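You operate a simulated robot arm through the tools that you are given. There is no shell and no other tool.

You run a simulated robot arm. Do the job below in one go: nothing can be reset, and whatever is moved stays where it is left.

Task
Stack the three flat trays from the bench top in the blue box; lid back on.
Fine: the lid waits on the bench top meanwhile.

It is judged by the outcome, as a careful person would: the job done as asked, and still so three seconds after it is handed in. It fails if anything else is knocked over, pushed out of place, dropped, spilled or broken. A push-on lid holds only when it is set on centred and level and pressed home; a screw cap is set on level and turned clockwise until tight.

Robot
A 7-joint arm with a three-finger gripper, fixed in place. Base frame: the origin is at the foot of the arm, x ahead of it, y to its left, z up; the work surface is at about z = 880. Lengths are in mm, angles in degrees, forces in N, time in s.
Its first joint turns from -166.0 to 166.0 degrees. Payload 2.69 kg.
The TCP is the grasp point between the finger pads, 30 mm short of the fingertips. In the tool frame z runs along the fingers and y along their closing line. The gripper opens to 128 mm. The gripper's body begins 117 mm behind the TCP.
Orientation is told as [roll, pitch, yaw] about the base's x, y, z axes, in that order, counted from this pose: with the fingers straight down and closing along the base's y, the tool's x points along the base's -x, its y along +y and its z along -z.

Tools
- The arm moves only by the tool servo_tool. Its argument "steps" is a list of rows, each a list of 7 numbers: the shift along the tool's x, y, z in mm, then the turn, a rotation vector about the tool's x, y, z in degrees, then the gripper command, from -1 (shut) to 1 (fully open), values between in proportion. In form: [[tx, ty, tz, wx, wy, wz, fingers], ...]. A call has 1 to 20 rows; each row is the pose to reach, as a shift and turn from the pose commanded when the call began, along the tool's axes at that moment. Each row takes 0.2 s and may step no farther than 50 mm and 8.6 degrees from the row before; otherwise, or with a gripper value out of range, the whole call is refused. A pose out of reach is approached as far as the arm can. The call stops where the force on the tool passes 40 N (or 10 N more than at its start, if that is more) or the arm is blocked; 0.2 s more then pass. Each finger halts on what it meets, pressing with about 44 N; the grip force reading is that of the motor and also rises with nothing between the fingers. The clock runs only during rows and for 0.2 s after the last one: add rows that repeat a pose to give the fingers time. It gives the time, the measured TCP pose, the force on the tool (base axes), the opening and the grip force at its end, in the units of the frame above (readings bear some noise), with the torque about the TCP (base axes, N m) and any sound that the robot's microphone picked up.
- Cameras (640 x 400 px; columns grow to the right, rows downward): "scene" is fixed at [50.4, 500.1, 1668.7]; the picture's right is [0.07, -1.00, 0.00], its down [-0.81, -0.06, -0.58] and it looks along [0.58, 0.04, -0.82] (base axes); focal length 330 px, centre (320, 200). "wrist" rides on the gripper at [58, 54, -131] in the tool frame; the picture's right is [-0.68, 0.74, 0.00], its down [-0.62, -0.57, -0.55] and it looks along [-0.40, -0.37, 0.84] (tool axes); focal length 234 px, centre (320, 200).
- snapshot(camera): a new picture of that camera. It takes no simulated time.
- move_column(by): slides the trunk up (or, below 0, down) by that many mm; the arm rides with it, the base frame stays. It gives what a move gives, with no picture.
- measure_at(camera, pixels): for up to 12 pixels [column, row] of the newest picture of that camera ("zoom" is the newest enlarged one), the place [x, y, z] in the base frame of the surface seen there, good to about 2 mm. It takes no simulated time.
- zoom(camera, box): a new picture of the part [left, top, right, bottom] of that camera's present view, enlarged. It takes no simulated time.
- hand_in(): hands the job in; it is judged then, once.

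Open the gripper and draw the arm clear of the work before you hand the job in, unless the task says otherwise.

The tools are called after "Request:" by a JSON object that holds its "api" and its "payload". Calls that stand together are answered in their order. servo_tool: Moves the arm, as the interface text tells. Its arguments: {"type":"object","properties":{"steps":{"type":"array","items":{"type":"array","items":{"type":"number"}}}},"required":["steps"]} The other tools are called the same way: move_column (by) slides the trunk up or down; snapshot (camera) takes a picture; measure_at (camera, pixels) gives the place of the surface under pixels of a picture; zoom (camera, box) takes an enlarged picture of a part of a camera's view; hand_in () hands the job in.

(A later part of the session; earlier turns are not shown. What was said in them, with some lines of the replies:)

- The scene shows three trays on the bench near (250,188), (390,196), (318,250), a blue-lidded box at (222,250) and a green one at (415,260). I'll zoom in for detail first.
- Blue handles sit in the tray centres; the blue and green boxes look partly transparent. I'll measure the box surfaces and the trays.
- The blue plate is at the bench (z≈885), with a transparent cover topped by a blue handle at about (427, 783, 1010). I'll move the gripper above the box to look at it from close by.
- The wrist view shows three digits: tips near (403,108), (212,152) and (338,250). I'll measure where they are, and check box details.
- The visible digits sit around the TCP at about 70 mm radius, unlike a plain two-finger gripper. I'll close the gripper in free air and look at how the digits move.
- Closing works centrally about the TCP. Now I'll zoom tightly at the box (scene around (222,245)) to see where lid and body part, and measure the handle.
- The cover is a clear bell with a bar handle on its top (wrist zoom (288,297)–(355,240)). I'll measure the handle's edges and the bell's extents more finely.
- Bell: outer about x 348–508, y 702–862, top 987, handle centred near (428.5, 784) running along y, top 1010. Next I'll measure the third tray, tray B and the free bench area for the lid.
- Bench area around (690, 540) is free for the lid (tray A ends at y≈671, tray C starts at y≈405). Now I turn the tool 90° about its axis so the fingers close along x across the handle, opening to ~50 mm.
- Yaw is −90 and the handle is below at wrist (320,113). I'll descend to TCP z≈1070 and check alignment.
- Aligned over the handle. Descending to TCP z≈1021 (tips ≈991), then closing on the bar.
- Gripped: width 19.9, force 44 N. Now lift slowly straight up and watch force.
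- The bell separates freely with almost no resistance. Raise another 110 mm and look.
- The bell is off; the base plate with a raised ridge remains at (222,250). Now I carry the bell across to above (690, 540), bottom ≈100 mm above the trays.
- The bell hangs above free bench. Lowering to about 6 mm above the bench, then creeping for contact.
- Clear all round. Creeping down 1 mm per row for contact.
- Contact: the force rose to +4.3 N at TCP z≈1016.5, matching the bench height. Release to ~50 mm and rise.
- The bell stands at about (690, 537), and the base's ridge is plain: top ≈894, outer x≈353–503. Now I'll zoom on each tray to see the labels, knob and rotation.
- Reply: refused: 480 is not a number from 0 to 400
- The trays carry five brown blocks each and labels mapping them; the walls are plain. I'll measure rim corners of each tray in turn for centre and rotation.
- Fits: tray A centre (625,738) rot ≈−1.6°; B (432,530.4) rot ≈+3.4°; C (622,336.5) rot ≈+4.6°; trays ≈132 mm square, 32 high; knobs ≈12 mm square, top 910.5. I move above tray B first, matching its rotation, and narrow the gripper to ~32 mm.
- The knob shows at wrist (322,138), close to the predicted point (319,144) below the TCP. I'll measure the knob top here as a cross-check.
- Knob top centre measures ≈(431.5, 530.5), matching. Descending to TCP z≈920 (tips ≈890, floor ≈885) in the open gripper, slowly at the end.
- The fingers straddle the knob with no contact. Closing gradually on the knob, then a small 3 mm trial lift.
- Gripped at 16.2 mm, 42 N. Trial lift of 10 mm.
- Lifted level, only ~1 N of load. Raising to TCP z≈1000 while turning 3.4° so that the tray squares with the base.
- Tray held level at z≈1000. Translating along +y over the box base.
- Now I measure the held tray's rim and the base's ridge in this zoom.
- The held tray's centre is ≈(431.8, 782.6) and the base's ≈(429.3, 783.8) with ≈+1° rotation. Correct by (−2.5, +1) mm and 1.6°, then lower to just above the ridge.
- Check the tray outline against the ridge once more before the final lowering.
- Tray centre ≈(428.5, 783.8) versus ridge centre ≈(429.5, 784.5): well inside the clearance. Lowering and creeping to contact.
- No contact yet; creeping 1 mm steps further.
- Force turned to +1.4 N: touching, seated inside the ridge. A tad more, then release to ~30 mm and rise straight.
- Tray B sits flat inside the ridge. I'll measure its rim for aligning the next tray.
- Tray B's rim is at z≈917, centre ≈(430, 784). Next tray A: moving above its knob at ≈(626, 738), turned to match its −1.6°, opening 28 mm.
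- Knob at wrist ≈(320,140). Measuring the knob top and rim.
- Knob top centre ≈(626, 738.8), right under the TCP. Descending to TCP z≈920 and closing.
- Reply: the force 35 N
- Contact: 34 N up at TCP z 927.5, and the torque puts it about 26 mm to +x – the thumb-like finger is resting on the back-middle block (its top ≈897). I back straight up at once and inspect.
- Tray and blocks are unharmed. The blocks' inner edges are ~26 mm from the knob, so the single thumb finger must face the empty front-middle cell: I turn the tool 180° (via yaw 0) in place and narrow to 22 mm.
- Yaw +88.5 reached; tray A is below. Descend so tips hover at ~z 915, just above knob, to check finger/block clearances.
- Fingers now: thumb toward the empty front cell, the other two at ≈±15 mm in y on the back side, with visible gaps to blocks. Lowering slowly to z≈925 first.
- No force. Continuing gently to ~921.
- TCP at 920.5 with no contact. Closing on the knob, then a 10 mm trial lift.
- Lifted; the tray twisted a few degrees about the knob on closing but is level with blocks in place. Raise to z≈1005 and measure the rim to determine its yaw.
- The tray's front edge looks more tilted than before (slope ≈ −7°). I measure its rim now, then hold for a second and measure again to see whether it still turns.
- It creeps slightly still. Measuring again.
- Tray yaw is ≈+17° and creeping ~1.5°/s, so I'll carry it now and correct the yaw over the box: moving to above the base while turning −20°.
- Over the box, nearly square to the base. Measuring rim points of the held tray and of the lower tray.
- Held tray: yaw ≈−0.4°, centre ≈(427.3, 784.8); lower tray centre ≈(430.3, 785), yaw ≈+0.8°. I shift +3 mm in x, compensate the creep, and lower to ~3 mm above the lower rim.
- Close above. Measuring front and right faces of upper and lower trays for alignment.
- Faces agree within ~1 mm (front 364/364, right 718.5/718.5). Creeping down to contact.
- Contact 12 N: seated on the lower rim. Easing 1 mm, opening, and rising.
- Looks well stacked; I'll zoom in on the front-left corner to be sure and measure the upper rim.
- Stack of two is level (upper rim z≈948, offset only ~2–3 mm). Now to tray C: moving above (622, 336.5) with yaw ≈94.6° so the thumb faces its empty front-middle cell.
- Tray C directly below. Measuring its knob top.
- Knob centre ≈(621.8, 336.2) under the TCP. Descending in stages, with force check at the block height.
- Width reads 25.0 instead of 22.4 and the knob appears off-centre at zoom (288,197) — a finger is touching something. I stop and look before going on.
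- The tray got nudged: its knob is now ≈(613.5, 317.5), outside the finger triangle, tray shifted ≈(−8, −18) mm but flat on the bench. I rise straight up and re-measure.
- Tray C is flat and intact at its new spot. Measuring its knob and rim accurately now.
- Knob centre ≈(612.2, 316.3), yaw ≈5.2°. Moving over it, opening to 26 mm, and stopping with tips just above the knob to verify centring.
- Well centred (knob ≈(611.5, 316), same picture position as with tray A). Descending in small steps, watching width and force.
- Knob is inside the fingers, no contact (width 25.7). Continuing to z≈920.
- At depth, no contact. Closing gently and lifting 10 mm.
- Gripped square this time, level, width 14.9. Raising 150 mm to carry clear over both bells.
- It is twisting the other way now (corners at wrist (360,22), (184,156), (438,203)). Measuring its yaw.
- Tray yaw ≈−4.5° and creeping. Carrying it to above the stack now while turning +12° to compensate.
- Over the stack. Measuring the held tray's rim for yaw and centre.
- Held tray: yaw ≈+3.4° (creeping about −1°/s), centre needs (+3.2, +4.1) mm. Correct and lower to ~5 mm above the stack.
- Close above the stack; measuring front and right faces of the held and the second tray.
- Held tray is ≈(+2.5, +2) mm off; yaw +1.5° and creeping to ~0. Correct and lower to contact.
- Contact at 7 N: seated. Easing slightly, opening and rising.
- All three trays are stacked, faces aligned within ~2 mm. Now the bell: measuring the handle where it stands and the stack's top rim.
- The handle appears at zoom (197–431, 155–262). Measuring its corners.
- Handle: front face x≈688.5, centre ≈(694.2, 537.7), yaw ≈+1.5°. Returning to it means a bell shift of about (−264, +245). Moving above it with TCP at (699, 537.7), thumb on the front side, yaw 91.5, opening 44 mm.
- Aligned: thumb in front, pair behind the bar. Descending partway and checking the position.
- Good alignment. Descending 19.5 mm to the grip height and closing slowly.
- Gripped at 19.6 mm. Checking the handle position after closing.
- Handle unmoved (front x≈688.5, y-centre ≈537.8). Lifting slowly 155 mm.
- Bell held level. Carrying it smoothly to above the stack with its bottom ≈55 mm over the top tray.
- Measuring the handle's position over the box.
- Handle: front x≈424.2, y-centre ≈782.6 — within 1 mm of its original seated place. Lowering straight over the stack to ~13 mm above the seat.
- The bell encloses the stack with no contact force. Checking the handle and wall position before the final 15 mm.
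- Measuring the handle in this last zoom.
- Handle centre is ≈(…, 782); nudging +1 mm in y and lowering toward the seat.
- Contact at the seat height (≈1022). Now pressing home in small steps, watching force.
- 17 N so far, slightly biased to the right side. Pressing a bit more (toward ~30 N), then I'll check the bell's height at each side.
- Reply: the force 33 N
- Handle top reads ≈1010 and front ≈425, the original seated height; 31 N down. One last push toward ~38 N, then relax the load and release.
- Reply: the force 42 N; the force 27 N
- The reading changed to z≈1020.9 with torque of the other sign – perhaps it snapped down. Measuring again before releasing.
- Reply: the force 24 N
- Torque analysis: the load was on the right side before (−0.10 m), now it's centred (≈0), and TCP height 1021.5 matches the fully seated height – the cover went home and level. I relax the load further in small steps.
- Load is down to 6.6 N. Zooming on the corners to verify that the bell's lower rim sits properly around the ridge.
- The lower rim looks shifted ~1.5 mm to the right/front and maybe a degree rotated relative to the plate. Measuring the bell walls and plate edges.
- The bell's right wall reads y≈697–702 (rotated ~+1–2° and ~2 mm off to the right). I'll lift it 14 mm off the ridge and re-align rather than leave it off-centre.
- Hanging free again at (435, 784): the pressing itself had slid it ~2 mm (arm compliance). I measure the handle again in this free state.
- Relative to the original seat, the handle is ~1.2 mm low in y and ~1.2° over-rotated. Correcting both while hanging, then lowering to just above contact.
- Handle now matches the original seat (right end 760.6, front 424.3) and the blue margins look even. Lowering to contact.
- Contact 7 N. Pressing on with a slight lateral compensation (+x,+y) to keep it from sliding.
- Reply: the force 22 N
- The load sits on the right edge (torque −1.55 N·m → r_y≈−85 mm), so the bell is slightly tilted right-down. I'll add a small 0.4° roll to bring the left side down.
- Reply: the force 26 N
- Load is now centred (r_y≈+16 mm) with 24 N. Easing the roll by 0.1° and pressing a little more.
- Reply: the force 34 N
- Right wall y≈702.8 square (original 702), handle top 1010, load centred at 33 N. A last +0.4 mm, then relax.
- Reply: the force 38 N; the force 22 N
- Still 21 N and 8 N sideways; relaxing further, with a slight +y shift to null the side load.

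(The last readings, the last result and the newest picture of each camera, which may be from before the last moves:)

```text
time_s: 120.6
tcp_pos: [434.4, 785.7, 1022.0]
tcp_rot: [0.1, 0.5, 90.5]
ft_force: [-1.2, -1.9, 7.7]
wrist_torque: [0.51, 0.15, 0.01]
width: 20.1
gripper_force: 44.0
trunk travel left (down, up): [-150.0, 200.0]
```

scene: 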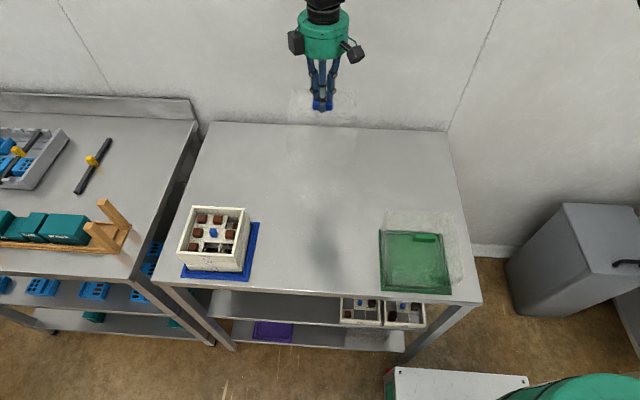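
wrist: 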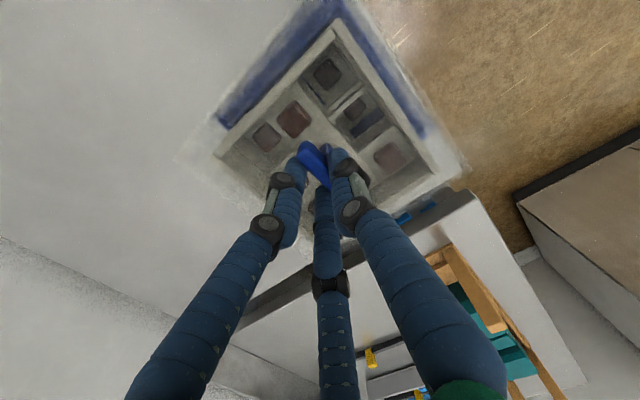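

Load is low (7.7 N down, 2 N side). Opening the fingers gradually and rising.

Request:
{"api": "servo_tool", "payload": {"steps": [[0, 0, 0, 0, 0, 0, -0.65], [0, 0, 0, 0, 0, 0, -0.5], [0, 0, 0, 0, 0, 0, -0.35], [0, 0, 0, 0, 0, 0, -0.32], [0, 0, -5, 0, 0, 0, -0.32], [0, 0, -20, 0, 0, 0, -0.32], [0, 0, -45, 0, 0, 0, -0.32], [0, 0, -80, 0, 0, 0, -0.32], [0, 0, -110, 0, 0, 0, -0.32], [0, 0, -110, 0, 0, 0, -0.32]]}}

Request:
{"api": "zoom", "payload": {"camera": "scene", "box": [160, 190, 270, 290]}}

Request:
{"api": "measure_at", "payload": {"camera": "zoom", "pixels": [[475, 150], [470, 180], [262, 132], [335, 140], [300, 132], [300, 148], [340, 150], [258, 142], [300, 345], [470, 200], [450, 300], [200, 200]]}}

Request:
{"api": "snapshot", "payload": {"camera": "wrist"}}

```text
time_s: 122.8
tcp_pos: [435.1, 788.3, 1132.1]
tcp_rot: [-0.1, 0.3, 90.4]
ft_force: [0.5, -0.5, 0.1]
wrist_torque: [0.04, -0.02, 0.04]
width: 43.5
gripper_force: 0.1
trunk travel left (down, up): [-150.0, 200.0]
```

```text
4.00 times, centred on (215, 240) of scene
```

zoom: 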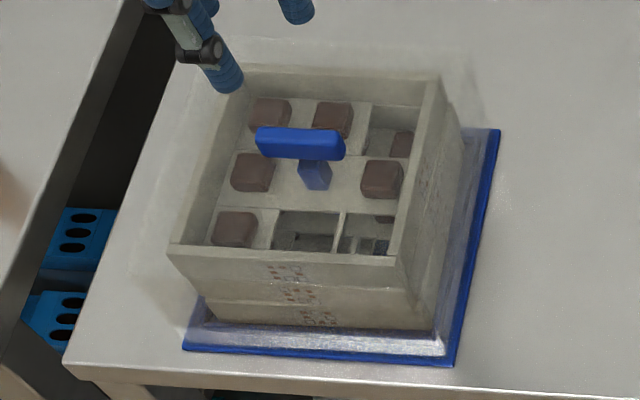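

```text
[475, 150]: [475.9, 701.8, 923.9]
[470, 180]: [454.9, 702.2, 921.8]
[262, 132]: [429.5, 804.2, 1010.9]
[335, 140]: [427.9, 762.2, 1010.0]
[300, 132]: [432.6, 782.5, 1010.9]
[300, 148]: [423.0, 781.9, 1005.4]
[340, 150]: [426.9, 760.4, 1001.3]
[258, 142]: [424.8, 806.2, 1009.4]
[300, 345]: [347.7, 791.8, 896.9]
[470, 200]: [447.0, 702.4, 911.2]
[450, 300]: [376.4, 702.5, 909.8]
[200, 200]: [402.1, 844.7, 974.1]
```

```text
taken
```

wrist: 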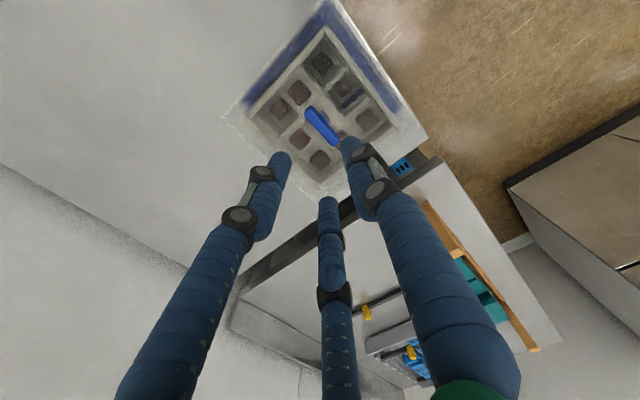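

The lid matches its original seat exactly (front 423, ends 806/760, top 1011) and is level, with three trays inside. Drawing the arm up and away with the gripper open.

Request:
{"api": "servo_tool", "payload": {"steps": [[0, 0, -40, 0, 0, 0, 0], [0, 0, -85, 0, 0, 0, 0.5], [0, 0, -130, 0, 0, 0, 1], [0, 0, -170, 0, 0, 0, 1], [30, 0, -190, 0, 0, 0, 1], [70, 0, -190, 0, 0, 0, 1], [110, 0, -190, 0, 0, 0, 1], [150, 0, -190, 0, 0, 0, 1], [190, 0, -190, 0, 0, 0, 1], [210, 0, -190, 0, 0, 0, 1], [210, 0, -190, 0, 0, 0, 1]]}}

Request:
{"api": "snapshot", "payload": {"camera": "scene"}}

Request:
{"api": "zoom", "payload": {"camera": "scene", "box": [160, 190, 270, 290]}}

```text
time_s: 125.2
tcp_pos: [437.1, 576.9, 1321.4]
tcp_rot: [0.0, 0.3, 90.3]
ft_force: [0.0, -0.2, 0.4]
wrist_torque: [0.02, 0.0, -0.01]
width: 128.0
gripper_force: 0.0
trunk travel left (down, up): [-150.0, 200.0]
```

```text
taken
```

scene: 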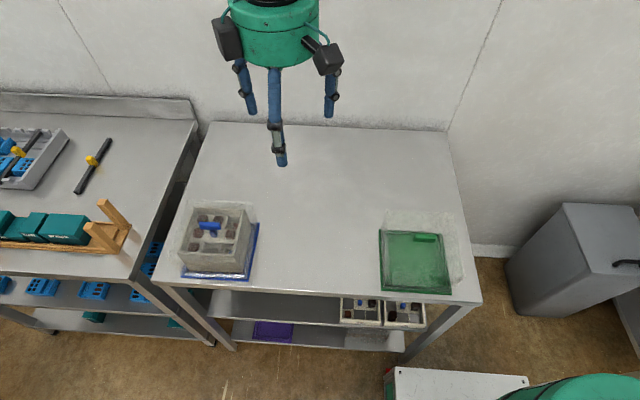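

```text
4.00 times, centred on (215, 240) of scene
```

zoom: 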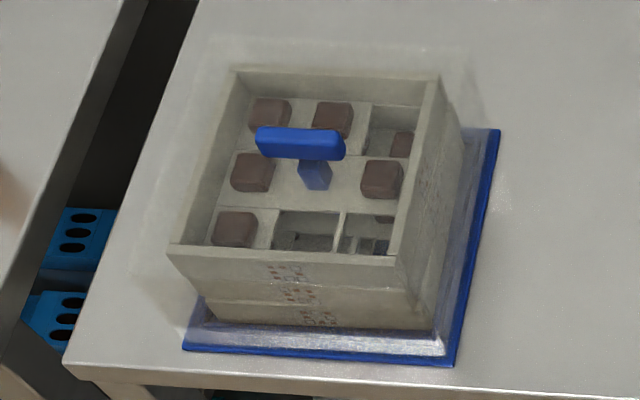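

The box holds the three stacked trays, and the lid is seated level at its original place. The green box and everything else are unmoved, the gripper is open and the arm is clear, so I hand in.

Request:
{"api": "hand_in", "payload": {}}

```text
The job is handed in.
```

The three trays from the bench top are stacked in the blue box and the lid is back on. I have handed the job in, but have had no verdict back.

- **Trays:** all three sit inside the base's raised edge, one on top of the other. Their faces line up within about 2 mm, and all the brown blocks are still in place.
- **Lid:** it waited on the bench, then went back on. I re-seated it once because the first press slid it about 2 mm off centre. It now sits level at its original position, pressed down with about 38 N.
- **Contacts along the way:** a finger pressed on a block in one tray (about 34 N). Another tray slid about 18 mm on the bench before I gripped it properly. Neither tray showed any damage or loose blocks in the pictures.
- **Everything else:** nothing else looked moved in the final pictures, including the green box. The gripper is open and the arm is clear.
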